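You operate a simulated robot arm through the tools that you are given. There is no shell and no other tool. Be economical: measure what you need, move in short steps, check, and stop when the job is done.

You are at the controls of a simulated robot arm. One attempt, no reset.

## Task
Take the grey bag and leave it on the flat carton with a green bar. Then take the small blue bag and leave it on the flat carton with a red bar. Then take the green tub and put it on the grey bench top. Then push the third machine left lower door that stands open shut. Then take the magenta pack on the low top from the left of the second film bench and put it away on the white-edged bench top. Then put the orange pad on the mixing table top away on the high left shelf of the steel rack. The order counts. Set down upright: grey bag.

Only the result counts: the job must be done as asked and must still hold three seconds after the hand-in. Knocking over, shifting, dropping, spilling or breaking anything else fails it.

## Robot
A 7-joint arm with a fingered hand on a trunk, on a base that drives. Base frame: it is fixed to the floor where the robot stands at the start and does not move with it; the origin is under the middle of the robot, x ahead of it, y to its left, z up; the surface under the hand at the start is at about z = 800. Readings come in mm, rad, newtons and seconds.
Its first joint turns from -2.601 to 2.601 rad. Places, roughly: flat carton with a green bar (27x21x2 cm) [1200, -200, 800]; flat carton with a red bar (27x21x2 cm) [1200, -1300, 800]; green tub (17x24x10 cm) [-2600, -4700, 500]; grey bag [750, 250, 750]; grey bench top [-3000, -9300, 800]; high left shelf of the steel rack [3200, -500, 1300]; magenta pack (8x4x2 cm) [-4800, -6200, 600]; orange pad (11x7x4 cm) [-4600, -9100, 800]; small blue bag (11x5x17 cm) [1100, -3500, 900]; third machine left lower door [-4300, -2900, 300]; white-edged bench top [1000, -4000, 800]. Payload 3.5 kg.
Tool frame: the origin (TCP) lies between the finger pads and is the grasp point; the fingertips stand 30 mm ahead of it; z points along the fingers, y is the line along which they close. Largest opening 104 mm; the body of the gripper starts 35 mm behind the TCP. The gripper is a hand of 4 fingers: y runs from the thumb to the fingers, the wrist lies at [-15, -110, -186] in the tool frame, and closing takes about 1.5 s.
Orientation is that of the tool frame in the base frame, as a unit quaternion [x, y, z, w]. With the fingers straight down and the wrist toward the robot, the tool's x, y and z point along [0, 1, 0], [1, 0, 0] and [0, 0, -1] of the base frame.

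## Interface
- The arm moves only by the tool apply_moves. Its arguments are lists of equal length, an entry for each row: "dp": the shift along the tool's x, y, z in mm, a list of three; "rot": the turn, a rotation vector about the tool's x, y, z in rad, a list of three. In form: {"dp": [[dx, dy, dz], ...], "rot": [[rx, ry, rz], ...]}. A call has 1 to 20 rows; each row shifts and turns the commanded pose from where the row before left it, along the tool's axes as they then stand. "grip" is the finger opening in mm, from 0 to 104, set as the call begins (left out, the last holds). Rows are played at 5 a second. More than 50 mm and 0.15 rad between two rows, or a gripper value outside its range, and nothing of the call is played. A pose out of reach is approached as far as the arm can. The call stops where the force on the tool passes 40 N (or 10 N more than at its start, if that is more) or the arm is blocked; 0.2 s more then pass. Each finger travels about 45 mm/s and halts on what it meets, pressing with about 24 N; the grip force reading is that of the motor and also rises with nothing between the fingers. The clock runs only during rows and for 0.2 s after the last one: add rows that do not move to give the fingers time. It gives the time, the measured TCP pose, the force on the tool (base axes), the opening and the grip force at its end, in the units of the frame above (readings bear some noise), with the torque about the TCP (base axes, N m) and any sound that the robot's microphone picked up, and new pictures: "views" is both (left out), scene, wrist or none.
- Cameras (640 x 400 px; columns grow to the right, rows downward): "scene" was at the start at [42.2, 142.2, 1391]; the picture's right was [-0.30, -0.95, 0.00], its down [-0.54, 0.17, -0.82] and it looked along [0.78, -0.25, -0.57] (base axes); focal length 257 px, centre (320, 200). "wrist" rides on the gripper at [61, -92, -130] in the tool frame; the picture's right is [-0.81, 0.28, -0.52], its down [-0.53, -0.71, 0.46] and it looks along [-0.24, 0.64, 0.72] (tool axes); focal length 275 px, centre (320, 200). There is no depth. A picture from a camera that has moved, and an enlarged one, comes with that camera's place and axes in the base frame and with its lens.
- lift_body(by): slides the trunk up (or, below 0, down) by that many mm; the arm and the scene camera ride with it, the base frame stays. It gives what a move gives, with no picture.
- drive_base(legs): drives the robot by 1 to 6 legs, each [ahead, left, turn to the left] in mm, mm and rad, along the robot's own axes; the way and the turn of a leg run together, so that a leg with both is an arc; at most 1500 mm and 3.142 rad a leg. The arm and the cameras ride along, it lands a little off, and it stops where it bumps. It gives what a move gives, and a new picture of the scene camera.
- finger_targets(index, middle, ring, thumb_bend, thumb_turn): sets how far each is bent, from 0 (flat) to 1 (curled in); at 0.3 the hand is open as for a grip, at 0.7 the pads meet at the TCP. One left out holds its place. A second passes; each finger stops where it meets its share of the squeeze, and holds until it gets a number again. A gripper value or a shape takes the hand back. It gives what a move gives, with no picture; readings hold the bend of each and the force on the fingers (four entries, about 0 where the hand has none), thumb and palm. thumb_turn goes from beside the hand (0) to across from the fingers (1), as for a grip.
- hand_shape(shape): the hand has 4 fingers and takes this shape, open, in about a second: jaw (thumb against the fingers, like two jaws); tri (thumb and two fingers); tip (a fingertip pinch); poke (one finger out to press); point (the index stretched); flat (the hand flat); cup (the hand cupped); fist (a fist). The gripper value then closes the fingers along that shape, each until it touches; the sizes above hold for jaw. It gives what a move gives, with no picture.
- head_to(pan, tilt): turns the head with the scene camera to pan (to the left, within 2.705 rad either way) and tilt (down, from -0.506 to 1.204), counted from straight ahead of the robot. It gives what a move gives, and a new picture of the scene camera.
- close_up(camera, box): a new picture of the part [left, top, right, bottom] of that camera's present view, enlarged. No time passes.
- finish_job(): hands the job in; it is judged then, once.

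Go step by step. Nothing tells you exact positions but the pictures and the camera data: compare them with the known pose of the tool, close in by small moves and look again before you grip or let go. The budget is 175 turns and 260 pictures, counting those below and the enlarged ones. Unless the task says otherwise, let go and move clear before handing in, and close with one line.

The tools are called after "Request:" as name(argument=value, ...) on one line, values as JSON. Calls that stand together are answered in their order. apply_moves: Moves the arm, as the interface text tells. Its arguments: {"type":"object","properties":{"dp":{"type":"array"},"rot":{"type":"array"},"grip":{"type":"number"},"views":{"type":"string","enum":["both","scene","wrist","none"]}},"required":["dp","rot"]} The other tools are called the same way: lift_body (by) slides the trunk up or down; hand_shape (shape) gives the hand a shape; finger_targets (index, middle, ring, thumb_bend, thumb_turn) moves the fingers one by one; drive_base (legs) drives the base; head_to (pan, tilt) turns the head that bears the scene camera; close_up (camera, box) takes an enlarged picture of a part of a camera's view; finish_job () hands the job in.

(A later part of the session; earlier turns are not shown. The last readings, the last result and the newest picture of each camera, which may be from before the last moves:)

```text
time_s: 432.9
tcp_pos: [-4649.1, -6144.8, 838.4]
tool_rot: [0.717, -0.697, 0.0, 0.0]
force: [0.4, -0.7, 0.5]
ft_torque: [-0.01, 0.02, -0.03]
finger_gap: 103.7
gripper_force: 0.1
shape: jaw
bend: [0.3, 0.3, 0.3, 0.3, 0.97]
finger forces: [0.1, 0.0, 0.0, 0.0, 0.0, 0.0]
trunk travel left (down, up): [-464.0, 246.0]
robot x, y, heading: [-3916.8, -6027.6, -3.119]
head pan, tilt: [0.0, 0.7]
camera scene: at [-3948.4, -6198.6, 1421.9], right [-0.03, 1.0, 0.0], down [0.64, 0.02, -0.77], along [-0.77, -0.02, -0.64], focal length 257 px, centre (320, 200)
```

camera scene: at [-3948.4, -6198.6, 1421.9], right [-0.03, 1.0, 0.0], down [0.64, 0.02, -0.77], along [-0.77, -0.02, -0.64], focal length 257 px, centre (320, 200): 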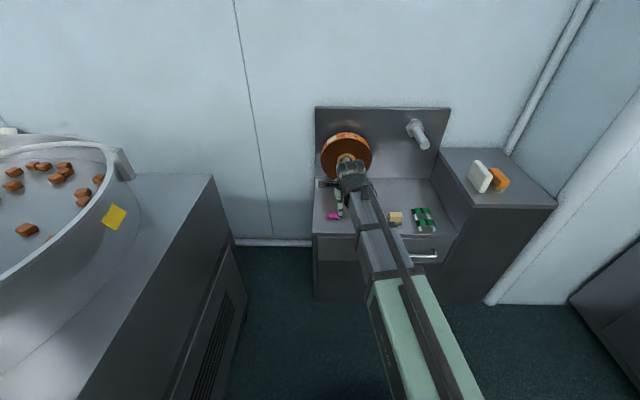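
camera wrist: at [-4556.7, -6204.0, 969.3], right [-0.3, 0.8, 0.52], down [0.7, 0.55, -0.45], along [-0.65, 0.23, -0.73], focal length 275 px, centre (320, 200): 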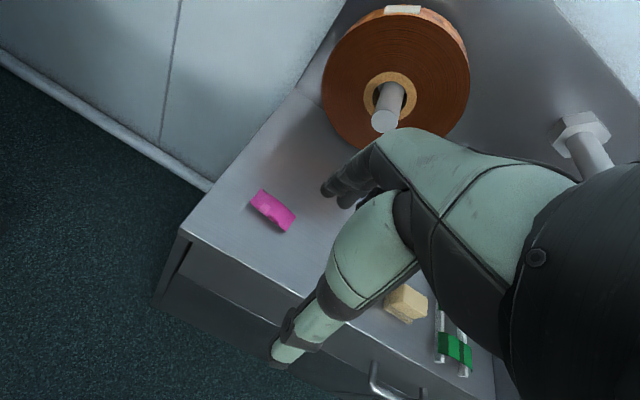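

The pack is at (-4804, -6153), about 38 mm wide in x; the reel's shaft tip is at x≈-4918, so a straight-down grasp clears. I'll lower the trunk and centre above it.

Request:
apply_moves(dp=[[1, 39, 0], [1, 39, 0], [1, 39, 0], [1, 38, 0]], rot=[[0, 0, 0], [0, 0, 0], [0, 0, 0], [0, 0, 0]], views="none")

Request:
lift_body(by=-150)

Request:
apply_moves(dp=[[0, 0, 0]], rot=[[0, 0, 0]])

Request:
close_up(camera="scene", box=[280, 80, 440, 240])

```text
time_s: 433.9
tcp_pos: [-4808.0, -6155.2, 838.3]
tool_rot: [0.716, -0.698, 0.001, -0.001]
force: [0.1, 0.3, -0.2]
ft_torque: [0.0, 0.01, 0.01]
finger_gap: 103.9
gripper_force: 0.1
shape: jaw
bend: [0.3, 0.3, 0.3, 0.3, 0.97]
finger forces: [0.1, 0.0, 0.0, 0.1, 0.0, 0.1]
trunk travel left (down, up): [-464.0, 246.0]
robot x, y, heading: [-3914.3, -6029.0, -3.116]
head pan, tilt: [0.0, 0.7]
```

```text
time_s: 435.6
tcp_pos: [-4807.1, -6155.6, 686.7]
tool_rot: [0.717, -0.697, 0.001, -0.001]
force: [0.9, 0.3, 0.0]
ft_torque: [0.02, 0.02, 0.02]
finger_gap: 103.8
gripper_force: 0.1
shape: jaw
bend: [0.3, 0.3, 0.3, 0.3, 0.97]
finger forces: [0.1, 0.0, 0.0, 0.0, 0.1, 0.0]
trunk travel left (down, up): [-314.0, 396.0]
robot x, y, heading: [-3915.6, -6024.6, -3.116]
head pan, tilt: [0.0, 0.7]
```

```text
time_s: 436.0
tcp_pos: [-4807.0, -6156.1, 686.4]
tool_rot: [0.717, -0.697, 0.0, 0.001]
force: [-0.2, 0.1, -0.1]
ft_torque: [0.0, 0.0, 0.0]
finger_gap: 103.9
gripper_force: 0.0
shape: jaw
bend: [0.3, 0.3, 0.3, 0.3, 0.97]
finger forces: [0.0, 0.0, 0.0, 0.0, 0.1, 0.0]
trunk travel left (down, up): [-314.0, 396.0]
robot x, y, heading: [-3914.7, -6027.4, -3.121]
head pan, tilt: [0.0, 0.7]
camera scene: at [-3948.4, -6198.5, 1271.8], right [-0.02, 1.0, 0.0], down [0.64, 0.02, -0.76], along [-0.76, -0.02, -0.64], focal length 257 px, centre (320, 200)
camera wrist: at [-4713.6, -6213.6, 818.4], right [-0.3, 0.8, 0.52], down [0.7, 0.55, -0.45], along [-0.65, 0.23, -0.73], focal length 275 px, centre (320, 200)
```

scene: 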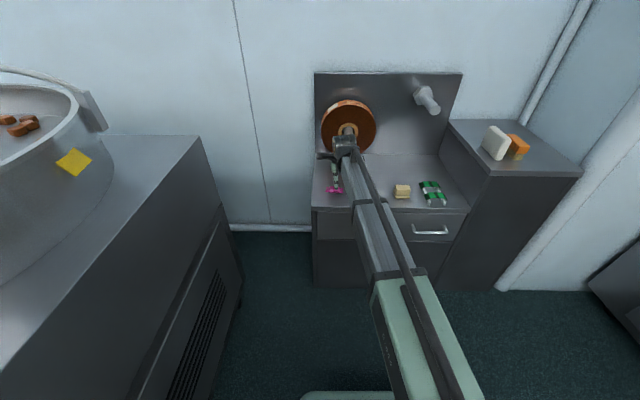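
wrist: 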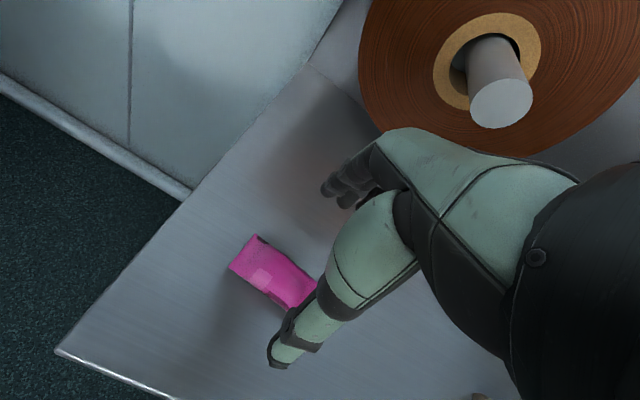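

```text
2.50 times, centred on (360, 160) of scene
camera zoom: at [-3948.4, -6198.5, 1271.8], right [-0.02, 1.0, 0.0], down [0.64, 0.02, -0.76], along [-0.76, -0.02, -0.64], focal length 642 px, centre (220, 300)
```

zoom: 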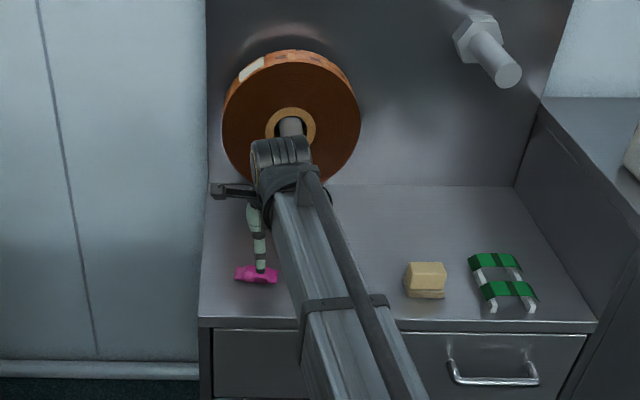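

Request:
apply_moves(dp=[[3, 0, 18], [0, 0, 15], [0, 0, 10], [0, 0, 4], [0, 0, 4], [0, 0, 3], [0, 0, 3]], rot=[[0, 0, 0], [0, 0, 0], [0, 0, 0], [0, 0, 0], [0, 0, 0], [0, 0, 0], [0, 0, 0]], views="wrist")

```text
time_s: 437.6
tcp_pos: [-4806.8, -6158.8, 630.6]
tool_rot: [0.717, -0.697, 0.001, -0.001]
force: [1.0, -1.1, 2.4]
ft_torque: [0.04, 0.09, 0.04]
finger_gap: 103.6
gripper_force: 0.1
shape: jaw
bend: [0.3, 0.3, 0.3, 0.3, 0.97]
finger forces: [0.1, 2.5, 0.0, 0.0, 0.0, 0.1]
trunk travel left (down, up): [-314.0, 396.0]
robot x, y, heading: [-3915.6, -6027.4, -3.123]
head pan, tilt: [0.0, 0.7]
camera wrist: at [-4713.5, -6216.6, 761.5], right [-0.3, 0.8, 0.52], down [0.7, 0.55, -0.45], along [-0.65, 0.23, -0.73], focal length 275 px, centre (320, 200)
```

wrist: 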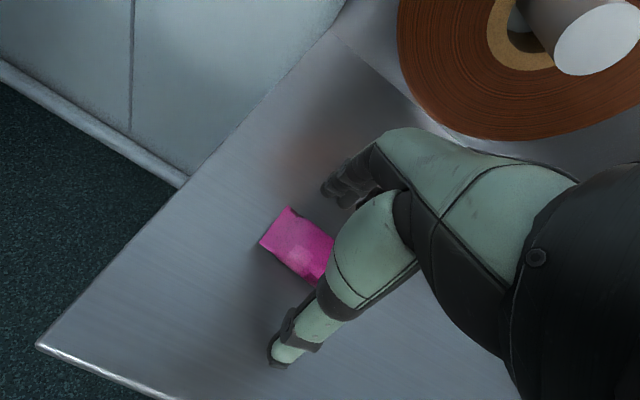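

The fingertips just touch the top. I'll raise 2 mm and close on the pack.

Request:
apply_moves(dp=[[0, 0, -2], [0, 0, 0], [0, 0, 0], [0, 0, 0], [0, 0, 0], [0, 0, 0], [0, 0, 0], [0, 0, 0], [0, 0, 0], [0, 0, 0]], rot=[[0, 0, 0], [0, 0, 0], [0, 0, 0], [0, 0, 0], [0, 0, 0], [0, 0, 0], [0, 0, 0], [0, 0, 0], [0, 0, 0], [0, 0, 0]], grip=0, views="wrist")

```text
time_s: 439.8
tcp_pos: [-4805.9, -6157.1, 634.2]
tool_rot: [0.717, -0.697, -0.001, 0.001]
force: [-3.2, 1.9, 18.2]
ft_torque: [-0.01, 0.54, -0.13]
finger_gap: 13.6
gripper_force: 23.5
shape: jaw
bend: [0.55, 0.44, 0.45, 0.66, 1.0]
finger forces: [25.9, 0.7, 6.5, 0.0, 28.0, 0.1]
trunk travel left (down, up): [-314.0, 396.0]
robot x, y, heading: [-3915.1, -6027.2, -3.119]
head pan, tilt: [0.0, 0.7]
camera wrist: at [-4712.6, -6216.1, 765.0], right [-0.3, 0.8, 0.52], down [0.7, 0.55, -0.46], along [-0.65, 0.23, -0.72], focal length 275 px, centre (320, 200)
```

wrist: 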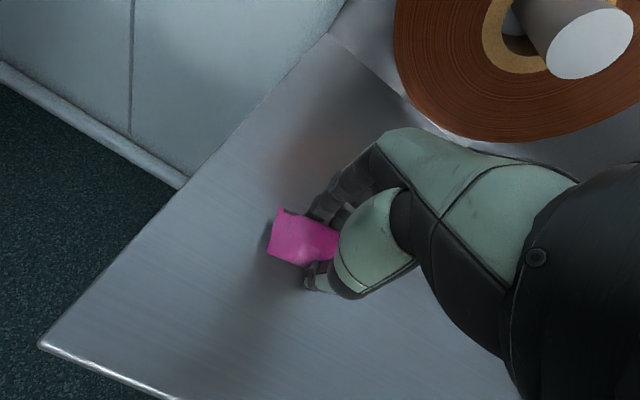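

Request:
apply_moves(dp=[[0, 0, -10], [0, 0, -20], [0, 0, -30], [0, 0, 0]], rot=[[0, 0, 0], [0, 0, 0], [0, 0, 0], [0, 0, 0]], views="wrist")

Request:
close_up(camera="wrist", box=[220, 150, 440, 330])

```text
time_s: 440.8
tcp_pos: [-4806.2, -6158.2, 691.6]
tool_rot: [0.717, -0.697, 0.0, -0.001]
force: [0.0, -0.4, 0.7]
ft_torque: [-0.02, -0.02, 0.02]
finger_gap: 13.0
gripper_force: 24.0
shape: jaw
bend: [0.56, 0.44, 0.44, 0.66, 1.0]
finger forces: [23.9, 1.3, 5.2, 0.1, 28.7, 0.0]
trunk travel left (down, up): [-314.0, 396.0]
robot x, y, heading: [-3916.8, -6029.0, -3.111]
head pan, tilt: [0.0, 0.7]
camera wrist: at [-4713.3, -6216.1, 822.0], right [-0.3, 0.8, 0.52], down [0.7, 0.55, -0.45], along [-0.65, 0.23, -0.73], focal length 275 px, centre (320, 200)
```

wrist: 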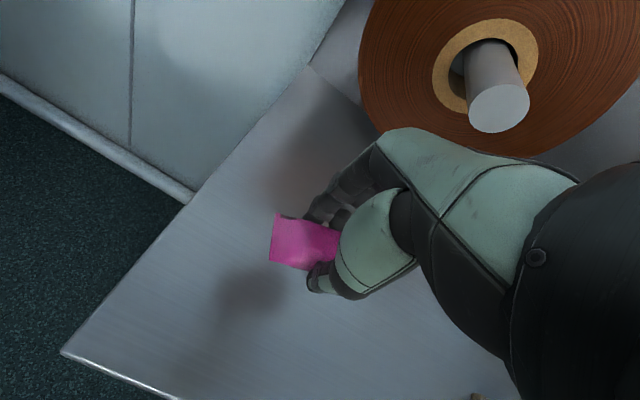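

```text
2.22 times, centred on (330, 240) of wrist
camera zoom: at [-4713.3, -6216.1, 822.0], right [-0.3, 0.8, 0.52], down [0.7, 0.55, -0.45], along [-0.65, 0.23, -0.73], focal length 612 px, centre (298, 111)
```

zoom: 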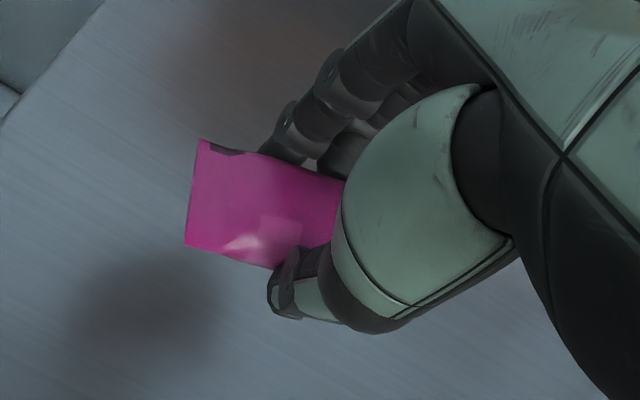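

The pack is firmly held. I'll raise, slide back to the clear lane, back out to the aisle, and turn round to face the white-edged bench.

Request:
lift_body(by=380)

Request:
drive_base(legs=[[0, -590, -0.02], [-1100, 0, 0], [-1100, 0, 0], [-1100, 0, 0]])

Request:
head_to(pan=2.6, tilt=0.5)

```text
time_s: 444.5
tcp_pos: [-4806.5, -6158.2, 1071.4]
tool_rot: [0.717, -0.697, 0.001, -0.001]
force: [-0.4, 0.0, -0.7]
ft_torque: [0.09, -0.02, 0.0]
finger_gap: 12.9
gripper_force: 24.1
shape: jaw
bend: [0.56, 0.44, 0.44, 0.66, 1.0]
finger forces: [23.9, 1.3, 5.2, 0.1, 28.7, 0.0]
trunk travel left (down, up): [-694.0, 16.0]
robot x, y, heading: [-3914.0, -6025.3, -3.115]
head pan, tilt: [0.0, 0.7]
```

```text
time_s: 463.4
tcp_pos: [-1516.8, -5526.1, 1071.4]
tool_rot: [0.734, -0.679, 0.001, 0.0]
force: [0.0, 1.0, 0.1]
ft_torque: [0.0, -0.02, -0.03]
finger_gap: 12.9
gripper_force: 24.0
shape: jaw
bend: [0.56, 0.44, 0.44, 0.66, 1.0]
finger forces: [23.8, 1.3, 5.2, 0.0, 28.7, 0.1]
trunk travel left (down, up): [-694.0, 16.0]
robot x, y, heading: [-631.6, -5345.8, -3.068]
head pan, tilt: [0.0, 0.7]
camera scene: at [-657.1, -5522.6, 1651.8], right [-0.08, 1.0, 0.0], down [0.64, 0.05, -0.77], along [-0.76, -0.06, -0.64], focal length 257 px, centre (320, 200)
```

scene: 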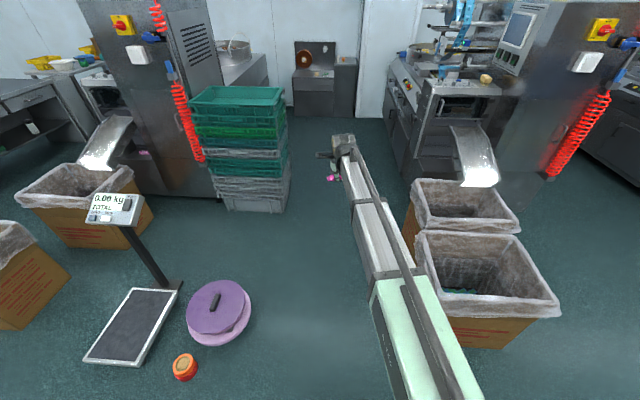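

```text
time_s: 465.8
tcp_pos: [-1518.1, -5524.5, 1070.4]
tool_rot: [0.734, -0.679, 0.0, -0.001]
force: [-0.1, 0.2, -0.5]
ft_torque: [0.04, -0.04, -0.02]
finger_gap: 12.9
gripper_force: 23.6
shape: jaw
bend: [0.56, 0.44, 0.44, 0.66, 1.0]
finger forces: [23.9, 1.3, 5.2, 0.1, 28.6, 0.1]
trunk travel left (down, up): [-694.0, 16.0]
robot x, y, heading: [-634.9, -5347.7, -3.067]
head pan, tilt: [2.601, 0.499]
camera scene: at [-491.5, -5557.1, 1669.5], right [-0.45, -0.89, 0.0], down [-0.43, 0.22, -0.88], along [0.78, -0.39, -0.48], focal length 257 px, centre (320, 200)
```

scene: 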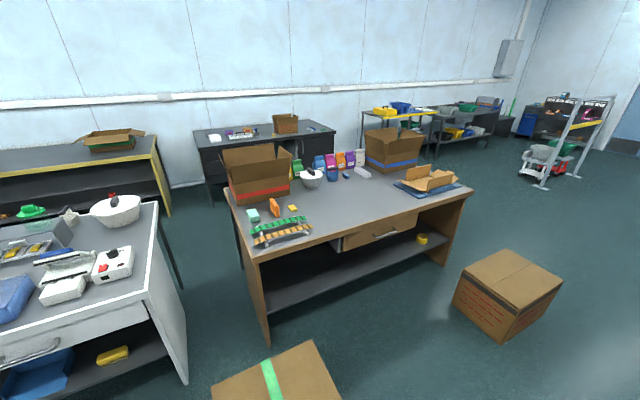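

Request:
drive_base(legs=[[0, 0, 3.07], [0, 950, 0], [0, 900, 0]])

Request:
head_to(pan=0.0, tilt=0.55)

```text
time_s: 482.6
tcp_pos: [133.9, -3311.7, 1070.6]
tool_rot: [0.689, 0.725, -0.001, -0.001]
force: [0.3, 0.4, -1.3]
ft_torque: [0.03, 0.02, 0.01]
finger_gap: 12.5
gripper_force: 23.8
shape: jaw
bend: [0.57, 0.44, 0.44, 0.66, 1.0]
finger forces: [23.2, 1.0, 5.4, 0.1, 27.2, 0.0]
trunk travel left (down, up): [-694.0, 16.0]
robot x, y, heading: [-752.8, -3463.4, 0.052]
head pan, tilt: [2.601, 0.499]
camera scene: at [-883.5, -3252.3, 1669.5], right [0.47, 0.88, 0.0], down [0.42, -0.23, -0.88], along [-0.77, 0.42, -0.48], focal length 257 px, centre (320, 200)
```

scene: 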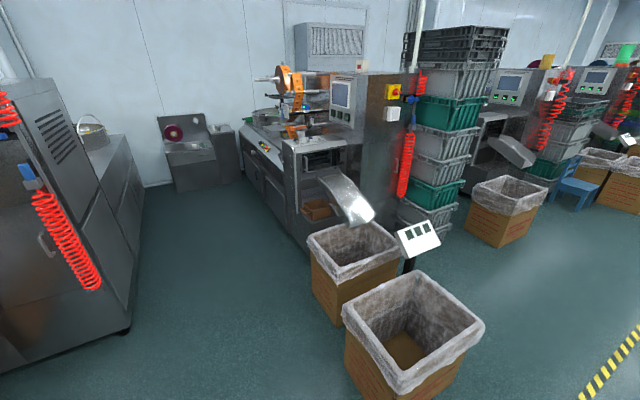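

```text
time_s: 484.9
tcp_pos: [134.1, -3311.9, 1071.7]
tool_rot: [0.689, 0.725, 0.0, 0.0]
force: [0.0, -0.2, -0.6]
ft_torque: [0.01, 0.0, 0.0]
finger_gap: 12.7
gripper_force: 23.7
shape: jaw
bend: [0.57, 0.44, 0.44, 0.66, 1.0]
finger forces: [23.2, 0.9, 5.3, 0.0, 27.3, 0.1]
trunk travel left (down, up): [-694.0, 16.0]
robot x, y, heading: [-747.9, -3463.1, 0.042]
head pan, tilt: [0.0, 0.55]
camera scene: at [-713.7, -3291.6, 1664.9], right [0.05, -1.0, 0.0], down [-0.52, -0.02, -0.85], along [0.85, 0.04, -0.52], focal length 257 px, centre (320, 200)
```

scene: 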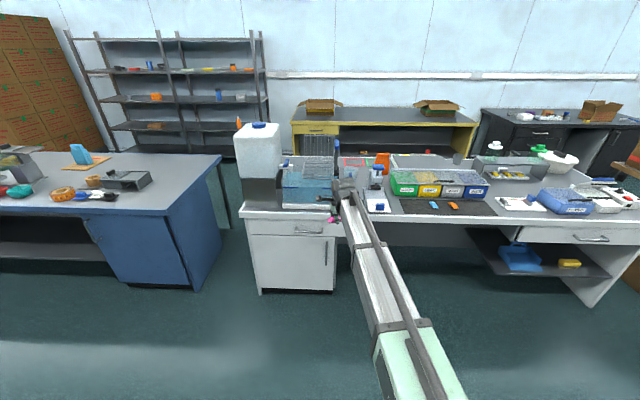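

I'll straighten, raise the arm, and shift it right so it passes clear of the tank, then drive up to the old spot of the blue bag.

Request:
apply_moves(dp=[[-28, 0, -40], [-28, 0, -40], [-28, 0, -40], [-20, 0, -40], [0, 0, -40]], rot=[[0, 0, 0], [0, 0, 0], [0, 0, 0], [0, 0, 0], [0, 0, 0]], views="none")

Request:
drive_base(legs=[[0, -30, -0.045], [930, 0, 0]])

Request:
apply_moves(dp=[[0, 0, 0]], rot=[[0, 0, 0]], views="wrist")

```text
time_s: 486.1
tcp_pos: [138.3, -3414.6, 1272.2]
tool_rot: [0.689, 0.725, -0.001, -0.001]
force: [-0.2, -0.1, 0.2]
ft_torque: [0.02, -0.02, 0.0]
finger_gap: 12.5
gripper_force: 24.4
shape: jaw
bend: [0.57, 0.44, 0.44, 0.66, 1.0]
finger forces: [23.2, 0.9, 5.2, 0.0, 27.5, 0.0]
trunk travel left (down, up): [-694.0, 16.0]
robot x, y, heading: [-753.4, -3465.7, 0.048]
head pan, tilt: [0.0, 0.55]
```

```text
time_s: 491.4
tcp_pos: [1068.9, -3453.4, 1271.3]
tool_rot: [0.698, 0.716, -0.001, -0.001]
force: [0.5, 0.0, -0.4]
ft_torque: [-0.01, 0.0, 0.01]
finger_gap: 12.4
gripper_force: 24.1
shape: jaw
bend: [0.57, 0.44, 0.44, 0.66, 1.0]
finger forces: [23.2, 0.9, 5.1, 0.1, 27.6, 0.0]
trunk travel left (down, up): [-694.0, 16.0]
robot x, y, heading: [174.2, -3479.2, 0.026]
head pan, tilt: [0.0, 0.55]
camera scene: at [219.1, -3310.9, 1664.9], right [0.02, -1.0, 0.0], down [-0.52, -0.01, -0.85], along [0.85, 0.02, -0.52], focal length 257 px, centre (320, 200)
```

scene: 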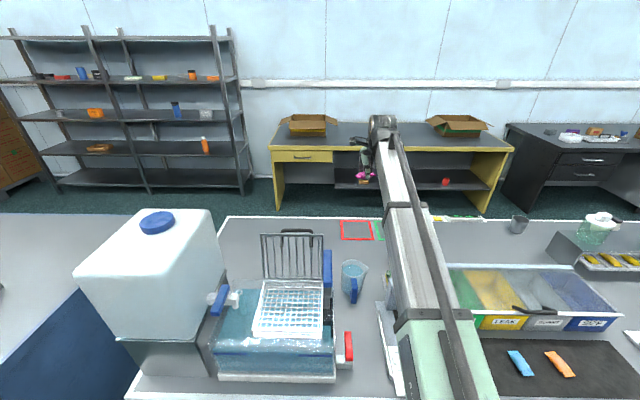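

```text
time_s: 491.8
tcp_pos: [1068.2, -3453.3, 1270.9]
tool_rot: [0.698, 0.716, 0.0, -0.001]
force: [1.2, -0.5, 0.1]
ft_torque: [-0.02, 0.0, 0.02]
finger_gap: 12.7
gripper_force: 23.9
shape: jaw
bend: [0.57, 0.44, 0.44, 0.66, 1.0]
finger forces: [23.1, 0.9, 5.2, 0.0, 27.5, 0.1]
trunk travel left (down, up): [-694.0, 16.0]
robot x, y, heading: [174.7, -3477.0, 0.025]
head pan, tilt: [0.0, 0.55]
camera wrist: at [975.5, -3394.1, 1402.3], right [0.3, -0.8, 0.52], down [-0.7, -0.55, -0.45], along [0.65, -0.23, -0.73], focal length 275 px, centre (320, 200)
```

wrist: 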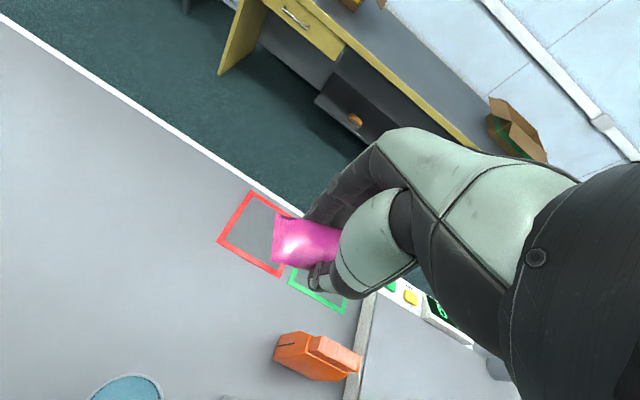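

I'll set it down near (1100, -3455), where the blue bag stood; part by trunk, the rest by the arm so the forearm stays above the pitcher.

Request:
lift_body(by=-230)

Request:
apply_moves(dp=[[-3, 30, 30], [-3, 0, 35], [-3, 0, 35], [0, 0, 35]], rot=[[0, 0, 0], [0, 0, 0], [0, 0, 0], [0, 0, 0]])

Request:
close_up(camera="scene", box=[290, 100, 450, 260])

```text
time_s: 494.2
tcp_pos: [1067.7, -3454.1, 1040.0]
tool_rot: [0.698, 0.716, 0.0, -0.001]
force: [-0.7, 0.3, -1.0]
ft_torque: [-0.01, -0.01, 0.03]
finger_gap: 12.7
gripper_force: 24.0
shape: jaw
bend: [0.57, 0.44, 0.44, 0.66, 1.0]
finger forces: [23.3, 1.0, 5.1, 0.0, 27.5, 0.0]
trunk travel left (down, up): [-464.0, 246.0]
robot x, y, heading: [176.1, -3481.2, 0.021]
head pan, tilt: [0.0, 0.55]
```

```text
time_s: 495.2
tcp_pos: [1097.3, -3462.1, 904.6]
tool_rot: [0.698, 0.716, 0.0, 0.0]
force: [-0.3, -0.4, -0.5]
ft_torque: [0.02, 0.03, 0.0]
finger_gap: 12.9
gripper_force: 24.4
shape: jaw
bend: [0.57, 0.44, 0.44, 0.66, 1.0]
finger forces: [23.1, 0.8, 4.9, 0.0, 27.6, 0.0]
trunk travel left (down, up): [-464.0, 246.0]
robot x, y, heading: [173.0, -3482.9, 0.023]
head pan, tilt: [0.0, 0.55]
camera scene: at [218.6, -3310.9, 1435.0], right [0.02, -1.0, 0.0], down [-0.52, -0.01, -0.85], along [0.85, 0.02, -0.52], focal length 257 px, centre (320, 200)
camera wrist: at [1003.5, -3402.9, 1035.9], right [0.3, -0.8, 0.52], down [-0.7, -0.55, -0.45], along [0.65, -0.23, -0.73], focal length 275 px, centre (320, 200)
```

scene: 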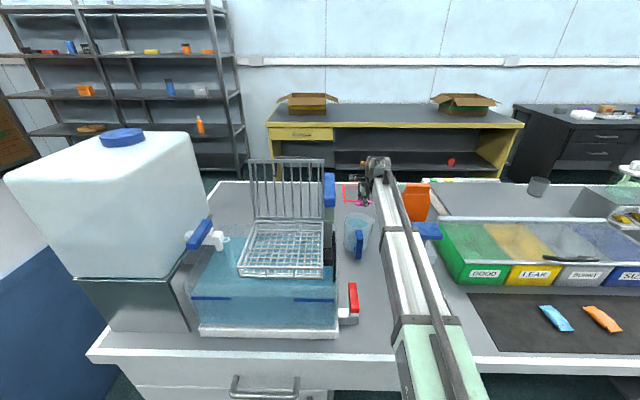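
wrist: 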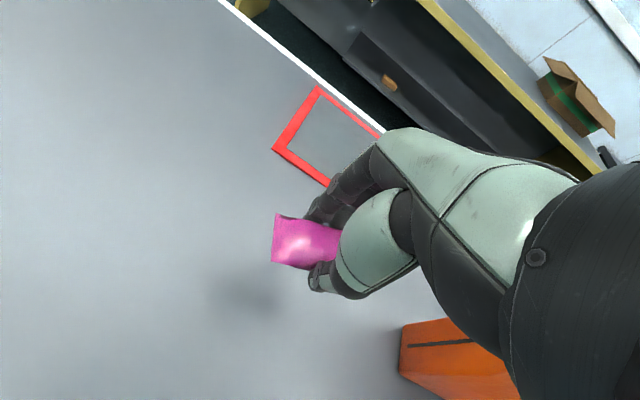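

```text
2.50 times, centred on (370, 180) of scene
camera zoom: at [218.6, -3310.9, 1435.0], right [0.02, -1.0, 0.0], down [-0.52, -0.01, -0.85], along [0.85, 0.02, -0.52], focal length 642 px, centre (195, 250)
```

zoom: 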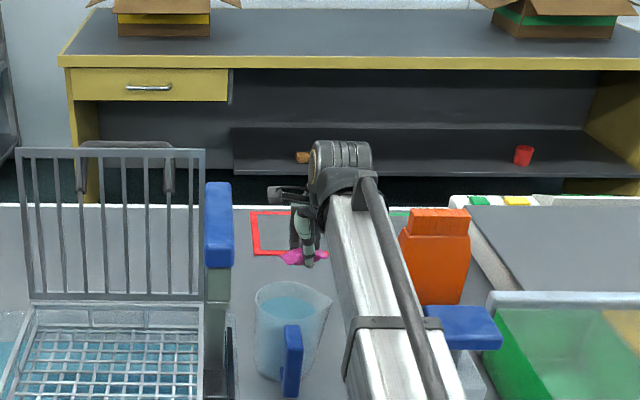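

Request:
apply_moves(dp=[[0, 0, 20], [0, 0, 18], [0, 0, 10], [0, 0, 5], [0, 0, 4], [0, 0, 4], [0, 0, 0]], rot=[[0, 0, 0], [0, 0, 0], [0, 0, 0], [0, 0, 0], [0, 0, 0], [0, 0, 0], [0, 0, 0]], views="wrist")

```text
time_s: 496.8
tcp_pos: [1098.8, -3462.5, 846.6]
tool_rot: [0.698, 0.717, 0.0, 0.0]
force: [-1.0, -0.4, -0.6]
ft_torque: [0.04, 0.02, 0.02]
finger_gap: 12.9
gripper_force: 24.0
shape: jaw
bend: [0.57, 0.44, 0.44, 0.66, 1.0]
finger forces: [23.1, 0.9, 4.9, 0.0, 27.5, 0.0]
trunk travel left (down, up): [-464.0, 246.0]
robot x, y, heading: [177.1, -3479.7, 0.019]
head pan, tilt: [0.0, 0.55]
camera wrist: at [1005.8, -3401.4, 977.1], right [0.3, -0.8, 0.52], down [-0.7, -0.55, -0.45], along [0.65, -0.23, -0.73], focal length 275 px, centre (320, 200)
```

wrist: 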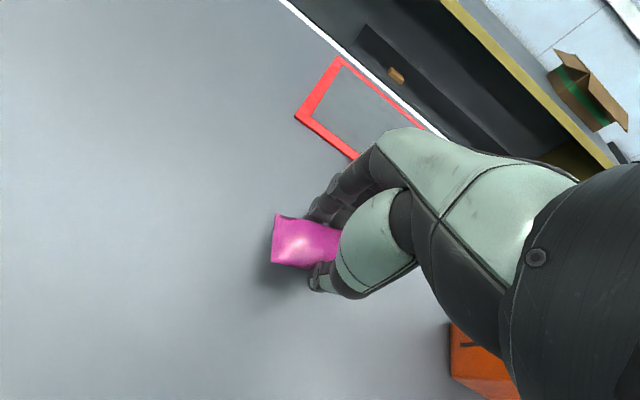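

Request:
apply_moves(dp=[[0, 0, 3], [0, 0, 3], [0, 0, 3], [0, 0, 0]], rot=[[0, 0, 0], [0, 0, 0], [0, 0, 0], [0, 0, 0]], views="none")

```text
time_s: 497.8
tcp_pos: [1097.8, -3461.4, 837.2]
tool_rot: [0.698, 0.716, -0.001, -0.001]
force: [0.5, -0.3, -0.4]
ft_torque: [-0.01, -0.02, 0.0]
finger_gap: 12.8
gripper_force: 23.9
shape: jaw
bend: [0.57, 0.44, 0.44, 0.66, 1.0]
finger forces: [23.0, 0.9, 4.9, 0.0, 27.6, 0.0]
trunk travel left (down, up): [-464.0, 246.0]
robot x, y, heading: [172.5, -3479.1, 0.016]
head pan, tilt: [0.0, 0.55]
```

Request:
apply_moves(dp=[[0, 0, 3], [0, 0, 2], [0, 0, 2], [0, 0, 0]], rot=[[0, 0, 0], [0, 0, 0], [0, 0, 0], [0, 0, 0]], views="none")

```text
time_s: 498.8
tcp_pos: [1097.1, -3461.3, 832.5]
tool_rot: [0.698, 0.716, 0.002, 0.002]
force: [1.1, 1.3, 32.4]
ft_torque: [-0.17, -0.94, 0.0]
finger_gap: 12.8
gripper_force: 23.8
shape: jaw
bend: [0.58, 0.44, 0.41, 0.66, 1.0]
finger forces: [24.8, 1.1, 24.0, 0.0, 28.1, 0.0]
trunk travel left (down, up): [-464.0, 246.0]
robot x, y, heading: [173.9, -3480.2, 0.025]
head pan, tilt: [0.0, 0.55]
```

Touched down. I'll ease 1 mm, open, and lift.

Request:
apply_moves(dp=[[0, 0, -1.5], [0, 0, 0], [0, 0, 0], [0, 0, 0], [0, 0, 0], [0, 0, 0], [0, 0, 0], [0, 0, 0], [0, 0, 0], [0, 0, 0], [0, 0, -20], [0, 0, -30], [0, 0, -40], [0, 0, -40], [0, 0, -40], [0, 0, -40]], rot=[[0, 0, 0], [0, 0, 0], [0, 0, 0], [0, 0, 0], [0, 0, 0], [0, 0, 0], [0, 0, 0], [0, 0, 0], [0, 0, 0], [0, 0, 0], [0, 0, 0], [0, 0, 0], [0, 0, 0], [0, 0, 0], [0, 0, 0], [0, 0, 0]], grip=104, views="wrist")

```text
time_s: 502.2
tcp_pos: [1099.2, -3462.0, 1040.5]
tool_rot: [0.698, 0.716, -0.002, -0.001]
force: [-0.1, 0.4, 0.0]
ft_torque: [0.02, 0.04, 0.0]
finger_gap: 103.6
gripper_force: 0.1
shape: jaw
bend: [0.3, 0.3, 0.3, 0.3, 0.98]
finger forces: [0.0, 0.1, 0.0, 0.0, 0.1, 0.0]
trunk travel left (down, up): [-464.0, 246.0]
robot x, y, heading: [174.3, -3482.3, 0.023]
head pan, tilt: [0.0, 0.55]
camera wrist: at [1006.3, -3402.9, 1172.1], right [0.3, -0.8, 0.52], down [-0.7, -0.55, -0.45], along [0.65, -0.23, -0.73], focal length 275 px, centre (320, 200)
```

wrist: 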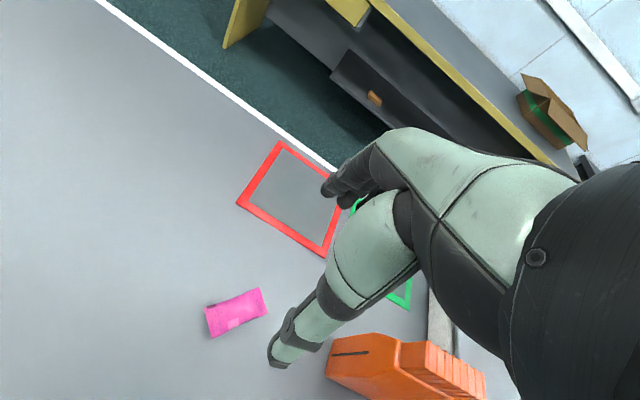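

The pack is on the white-edged bench. Last item: the orange pad on the mixing table near (-4600, -9100). I'll back off, tuck the arm in a bit, and take the known route round the trolley.

Request:
drive_base(legs=[[-750, 0, -0.02]])

Request:
apply_moves(dp=[[0, -45, -5], [0, -45, -5], [0, -45, -5], [0, -45, -5], [0, -45, -5]], rot=[[0, 0, 0], [0, 0, 0], [0, 0, 0], [0, 0, 0], [0, 0, 0]], views="none")

Request:
drive_base(legs=[[0, 0, -1.58], [1500, 0, 0], [1500, 0, 0]])

```text
time_s: 506.2
tcp_pos: [362.5, -3503.0, 1040.3]
tool_rot: [0.713, 0.701, -0.001, 0.0]
force: [0.6, 0.4, -0.5]
ft_torque: [-0.02, -0.03, 0.02]
finger_gap: 103.9
gripper_force: 0.2
shape: jaw
bend: [0.3, 0.3, 0.3, 0.3, 0.98]
finger forces: [0.0, 0.0, 0.0, 0.0, 0.0, 0.0]
trunk travel left (down, up): [-464.0, 246.0]
robot x, y, heading: [-562.1, -3482.4, -0.025]
head pan, tilt: [0.0, 0.55]
camera scene: at [-510.5, -3313.4, 1435.0], right [-0.02, -1.0, 0.0], down [-0.52, 0.01, -0.85], along [0.85, -0.02, -0.52], focal length 257 px, centre (320, 200)
```

scene: 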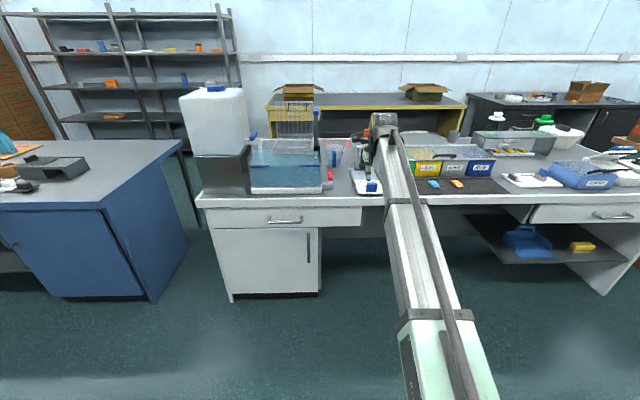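

```text
time_s: 507.4
tcp_pos: [139.7, -3499.3, 1065.9]
tool_rot: [0.713, 0.701, -0.001, -0.001]
force: [0.6, 0.3, -0.4]
ft_torque: [0.02, 0.0, -0.02]
finger_gap: 103.8
gripper_force: 0.1
shape: jaw
bend: [0.3, 0.3, 0.3, 0.3, 0.98]
finger forces: [0.1, 0.1, 0.0, 0.0, 0.0, 0.0]
trunk travel left (down, up): [-464.0, 246.0]
robot x, y, heading: [-561.3, -3480.3, -0.016]
head pan, tilt: [0.0, 0.55]
```

```text
time_s: 525.9
tcp_pos: [-725.0, -7216.4, 1066.6]
tool_rot: [1.0, -0.012, 0.0, -0.001]
force: [-0.2, 0.6, 0.2]
ft_torque: [0.02, 0.02, -0.02]
finger_gap: 104.1
gripper_force: 0.0
shape: jaw
bend: [0.3, 0.3, 0.3, 0.3, 0.98]
finger forces: [0.0, 0.1, 0.0, 0.0, 0.1, 0.0]
trunk travel left (down, up): [-464.0, 246.0]
robot x, y, heading: [-705.6, -6514.3, -1.603]
head pan, tilt: [0.0, 0.55]
camera scene: at [-532.4, -6565.4, 1434.9], right [-1.0, 0.03, 0.0], down [0.02, 0.52, -0.85], along [-0.02, -0.85, -0.52], focal length 257 px, centre (320, 200)
```

scene: 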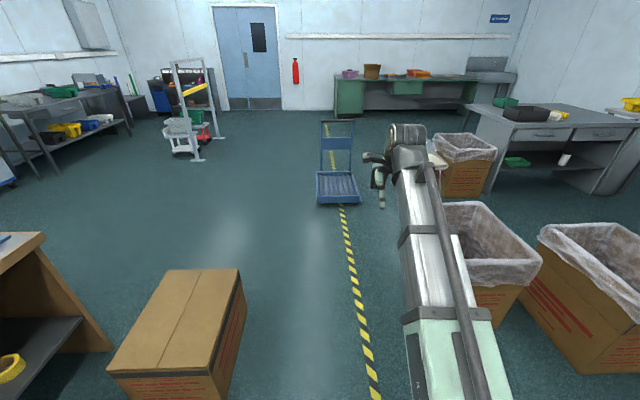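

Request:
drive_base(legs=[[0, 60, 0.033], [1400, 0, 0], [250, 0, 0], [0, 720, 0]])

Request:
head_to(pan=-0.2, tilt=0.6)

```text
time_s: 538.5
tcp_pos: [15.3, -8917.2, 1067.3]
tool_rot: [1.0, -0.017, 0.0, -0.001]
force: [0.3, -0.2, 0.1]
ft_torque: [0.0, 0.02, -0.02]
finger_gap: 104.0
gripper_force: 0.1
shape: jaw
bend: [0.3, 0.3, 0.3, 0.3, 0.98]
finger forces: [0.0, 0.0, 0.0, 0.0, 0.1, 0.0]
trunk travel left (down, up): [-464.0, 246.0]
robot x, y, heading: [43.8, -8213.8, -1.605]
head pan, tilt: [0.0, 0.55]
camera scene: at [215.2, -8267.3, 1435.0], right [-1.0, 0.04, 0.0], down [0.02, 0.52, -0.85], along [-0.03, -0.85, -0.52], focal length 257 px, centre (320, 200)
```

scene: 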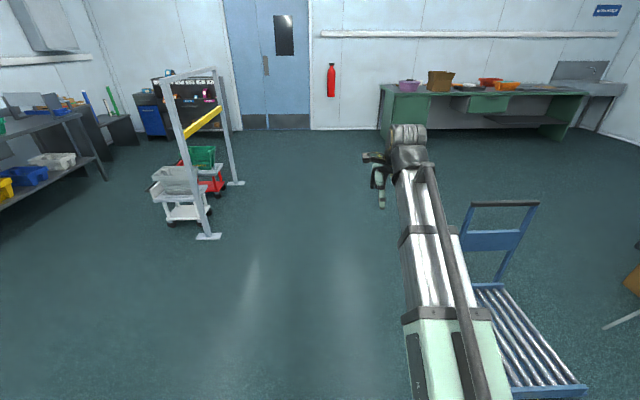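

```text
time_s: 539.2
tcp_pos: [14.7, -8917.3, 1067.9]
tool_rot: [1.0, -0.017, 0.001, -0.001]
force: [-0.7, -1.0, -0.1]
ft_torque: [0.04, 0.01, 0.02]
finger_gap: 103.9
gripper_force: 0.0
shape: jaw
bend: [0.3, 0.3, 0.3, 0.3, 0.98]
finger forces: [0.1, 0.0, 0.1, 0.1, 0.0, 0.1]
trunk travel left (down, up): [-464.0, 246.0]
robot x, y, heading: [42.8, -8214.1, -1.608]
head pan, tilt: [-0.201, 0.6]
camera scene: at [197.8, -8263.5, 1430.5], right [-0.97, 0.24, 0.0], down [0.13, 0.55, -0.83], along [-0.19, -0.8, -0.56], focal length 257 px, centre (320, 200)
```

scene: 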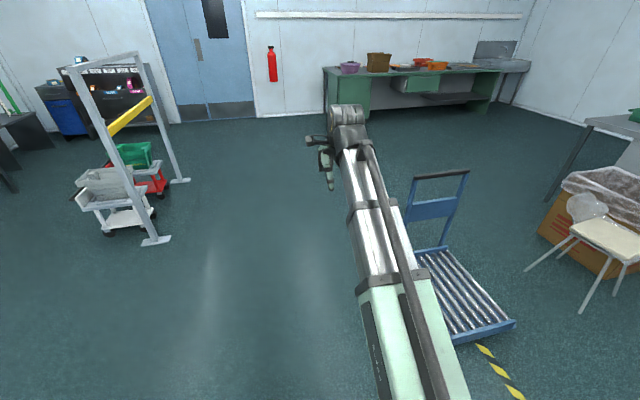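

Request:
drive_base(legs=[[1000, 0, 0.036], [1000, 0, 0], [0, 0, -1.57], [1300, 0, 0], [1300, 0, 0]])

Request:
head_to(pan=-0.4, tilt=0.45)

Request:
close_up(camera="scene", box=[200, 80, 520, 280])

```text
time_s: 565.5
tcp_pos: [-3309.0, -10010.7, 1067.3]
tool_rot: [-0.675, 0.738, -0.001, 0.001]
force: [0.4, 0.8, -0.5]
ft_torque: [-0.01, 0.0, 0.0]
finger_gap: 103.9
gripper_force: 0.0
shape: jaw
bend: [0.3, 0.3, 0.3, 0.3, 0.98]
finger forces: [0.1, 0.1, 0.0, 0.0, 0.0, 0.0]
trunk travel left (down, up): [-464.0, 246.0]
robot x, y, heading: [-2610.3, -10078.0, 3.048]
head pan, tilt: [-0.201, 0.6]
camera scene: at [-2662.1, -10227.0, 1430.4], right [0.29, 0.96, 0.0], down [0.54, -0.16, -0.83], along [-0.79, 0.24, -0.56], focal length 257 px, centre (320, 200)
```

scene: 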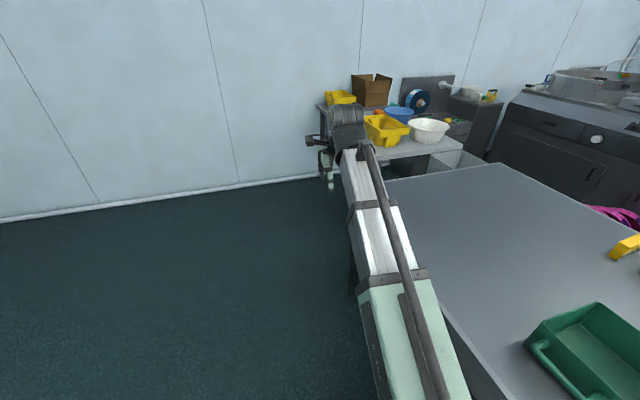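

```text
time_s: 566.3
tcp_pos: [-3309.3, -10010.7, 1067.3]
tool_rot: [-0.675, 0.738, -0.001, 0.0]
force: [-0.5, -0.2, -0.2]
ft_torque: [-0.01, 0.02, -0.04]
finger_gap: 104.0
gripper_force: 0.0
shape: jaw
bend: [0.3, 0.3, 0.3, 0.3, 0.98]
finger forces: [0.0, 0.0, 0.1, 0.1, 0.0, 0.1]
trunk travel left (down, up): [-464.0, 246.0]
robot x, y, heading: [-2610.3, -10076.3, 3.048]
head pan, tilt: [-0.4, 0.45]
camera scene: at [-2658.5, -10209.2, 1444.0], right [0.47, 0.88, 0.0], down [0.38, -0.21, -0.9], along [-0.79, 0.42, -0.44], focal length 257 px, centre (320, 200)
```

scene: 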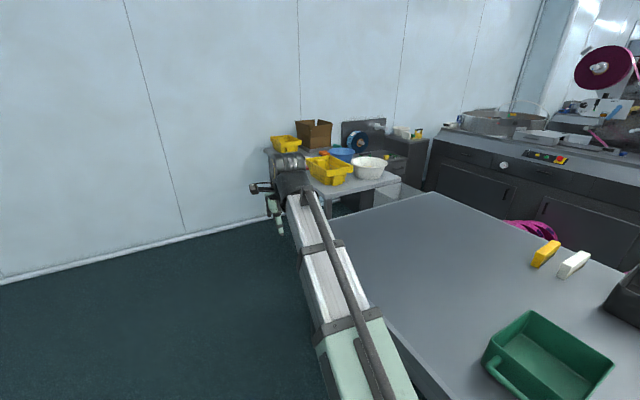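

```text
2.00 times, centred on (360, 180) of scene
camera zoom: at [-2658.5, -10209.2, 1444.0], right [0.47, 0.88, 0.0], down [0.38, -0.21, -0.9], along [-0.79, 0.42, -0.44], focal length 513 px, centre (240, 240)
```

zoom: 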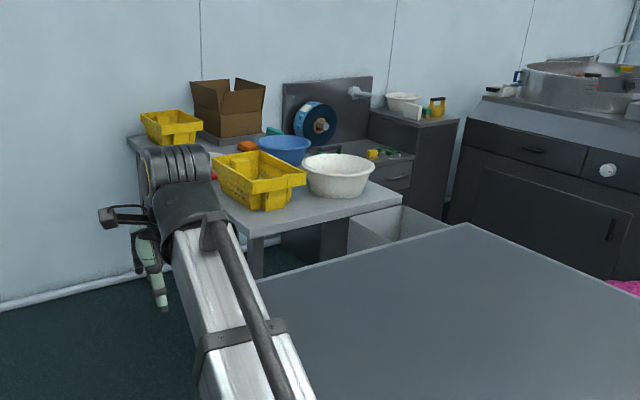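

The orange pad is at about (-4592, -9138), behind the front yellow tub and next to a blue bowl. The wall is at x≈-5220, so I'll turn to face +y at x≈-4200, then slide left in front of the table.

Request:
lift_body(by=150)

Request:
drive_base(legs=[[0, 0, 0.094], [1500, 0, 0], [0, 0, -1.57], [0, 400, 0]])

Request:
head_to(pan=0.0, tilt=0.7)

```text
time_s: 568.0
tcp_pos: [-3309.9, -10011.3, 1216.9]
tool_rot: [-0.675, 0.738, -0.001, 0.001]
force: [-0.2, 0.9, -0.4]
ft_torque: [-0.01, -0.03, 0.04]
finger_gap: 103.7
gripper_force: 0.1
shape: jaw
bend: [0.3, 0.3, 0.3, 0.3, 0.98]
finger forces: [0.1, 0.0, 0.0, 0.1, 0.0, 0.1]
trunk travel left (down, up): [-614.0, 96.0]
robot x, y, heading: [-2608.8, -10079.9, 3.048]
head pan, tilt: [-0.4, 0.45]
```

```text
time_s: 581.7
tcp_pos: [-4426.8, -9373.8, 1217.3]
tool_rot: [0.016, 1.0, -0.001, 0.0]
force: [-1.1, 0.3, 0.6]
ft_torque: [-0.02, -0.02, 0.04]
finger_gap: 103.6
gripper_force: 0.0
shape: jaw
bend: [0.3, 0.3, 0.3, 0.3, 0.98]
finger forces: [0.0, 0.0, 0.0, 0.0, 0.0, 0.0]
trunk travel left (down, up): [-614.0, 96.0]
robot x, y, heading: [-4455.3, -10077.0, 1.537]
head pan, tilt: [-0.4, 0.45]
camera scene: at [-4583.8, -10032.5, 1593.9], right [0.91, -0.42, 0.0], down [-0.18, -0.39, -0.9], along [0.38, 0.82, -0.44], focal length 257 px, centre (320, 200)
```

scene: 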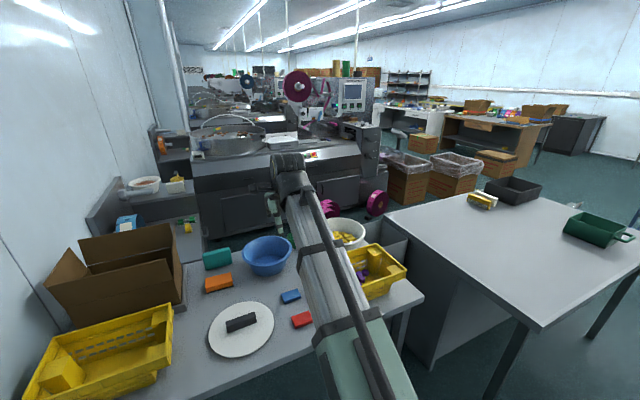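

```text
time_s: 582.6
tcp_pos: [-4426.3, -9374.7, 1217.1]
tool_rot: [0.015, 1.0, -0.001, 0.0]
force: [0.4, -0.3, -0.2]
ft_torque: [-0.01, 0.0, 0.01]
finger_gap: 104.0
gripper_force: 0.0
shape: jaw
bend: [0.3, 0.3, 0.3, 0.3, 0.98]
finger forces: [0.0, 0.0, 0.0, 0.1, 0.0, 0.0]
trunk travel left (down, up): [-614.0, 96.0]
robot x, y, heading: [-4455.4, -10074.9, 1.539]
head pan, tilt: [0.0, 0.7]
camera scene: at [-4618.8, -10031.0, 1571.9], right [1.0, -0.04, 0.0], down [-0.02, -0.64, -0.77], along [0.03, 0.76, -0.64], focal length 257 px, centre (320, 200)
```

scene: 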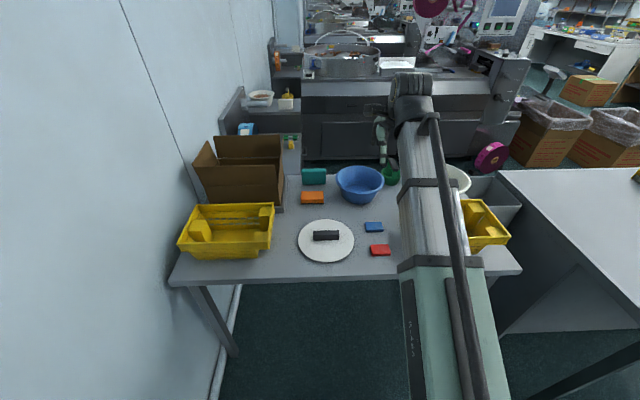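

Request:
close_up(camera="scene", box=[230, 130, 430, 280])

```text
2.67 times, centred on (330, 205) of scene
camera zoom: at [-4618.8, -10031.0, 1571.9], right [1.0, -0.04, 0.0], down [-0.02, -0.64, -0.77], along [0.03, 0.76, -0.64], focal length 684 px, centre (293, 187)
```

zoom: 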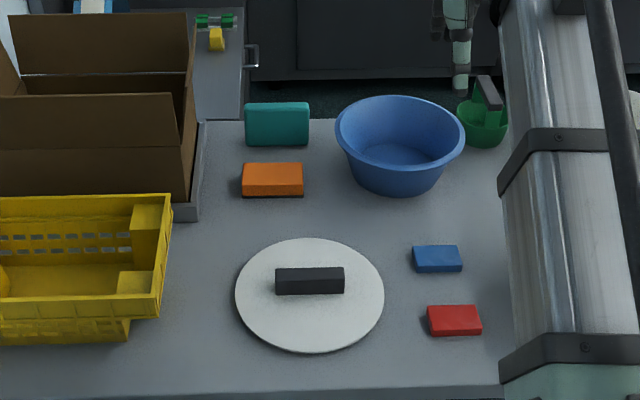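

The pad spans x -4672…-4568, y -9137…-9067, z≈800–840. I'll shift the base left and ahead a bit and bring the hand over it.

Request:
drive_base(legs=[[95, 150, 0.03]])

Request:
apply_moves(dp=[[0, 42, 20], [0, 42, 20], [0, 42, 20], [0, 42, 20]], rot=[[0, 0, 0], [0, 0, 0], [0, 0, 0], [0, 0, 0]], views="wrist")

```text
time_s: 584.1
tcp_pos: [-4591.9, -9276.4, 1216.2]
tool_rot: [0.002, 1.0, -0.001, 0.0]
force: [0.0, -0.5, -0.2]
ft_torque: [-0.01, -0.01, -0.01]
finger_gap: 103.8
gripper_force: 0.0
shape: jaw
bend: [0.3, 0.3, 0.3, 0.3, 0.98]
finger forces: [0.1, 0.1, 0.0, 0.0, 0.0, 0.0]
trunk travel left (down, up): [-614.0, 96.0]
robot x, y, heading: [-4599.5, -9984.7, 1.563]
head pan, tilt: [0.0, 0.7]
camera scene: at [-4767.9, -9937.5, 1571.7], right [1.0, -0.01, 0.0], down [-0.01, -0.64, -0.76], along [0.01, 0.76, -0.64], focal length 257 px, centre (320, 200)
```

scene: 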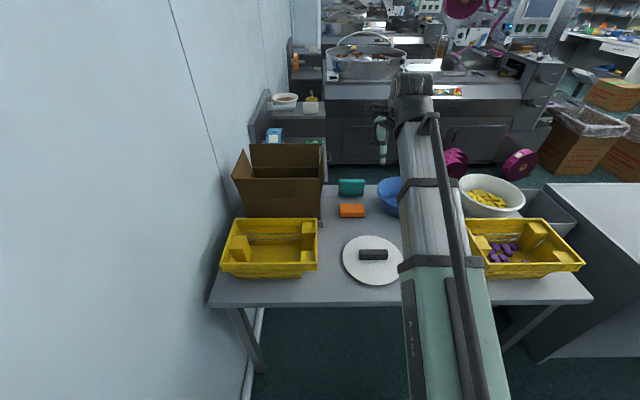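

```text
time_s: 585.1
tcp_pos: [-4595.0, -9107.0, 1134.3]
tool_rot: [0.002, 1.0, 0.0, 0.0]
force: [-0.3, -1.0, -0.2]
ft_torque: [0.02, 0.04, -0.02]
finger_gap: 103.6
gripper_force: 0.1
shape: jaw
bend: [0.3, 0.3, 0.3, 0.3, 0.98]
finger forces: [0.0, 0.0, 0.0, 0.0, 0.0, 0.1]
trunk travel left (down, up): [-614.0, 96.0]
robot x, y, heading: [-4603.1, -9980.7, 1.56]
head pan, tilt: [0.0, 0.7]
camera wrist: at [-4656.6, -9197.2, 1266.1], right [0.81, 0.27, 0.52], down [0.53, -0.72, -0.45], along [0.25, 0.64, -0.73], focal length 275 px, centre (320, 200)
```

wrist: 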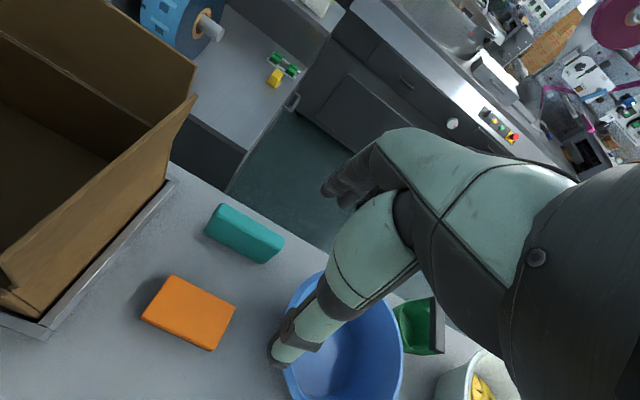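

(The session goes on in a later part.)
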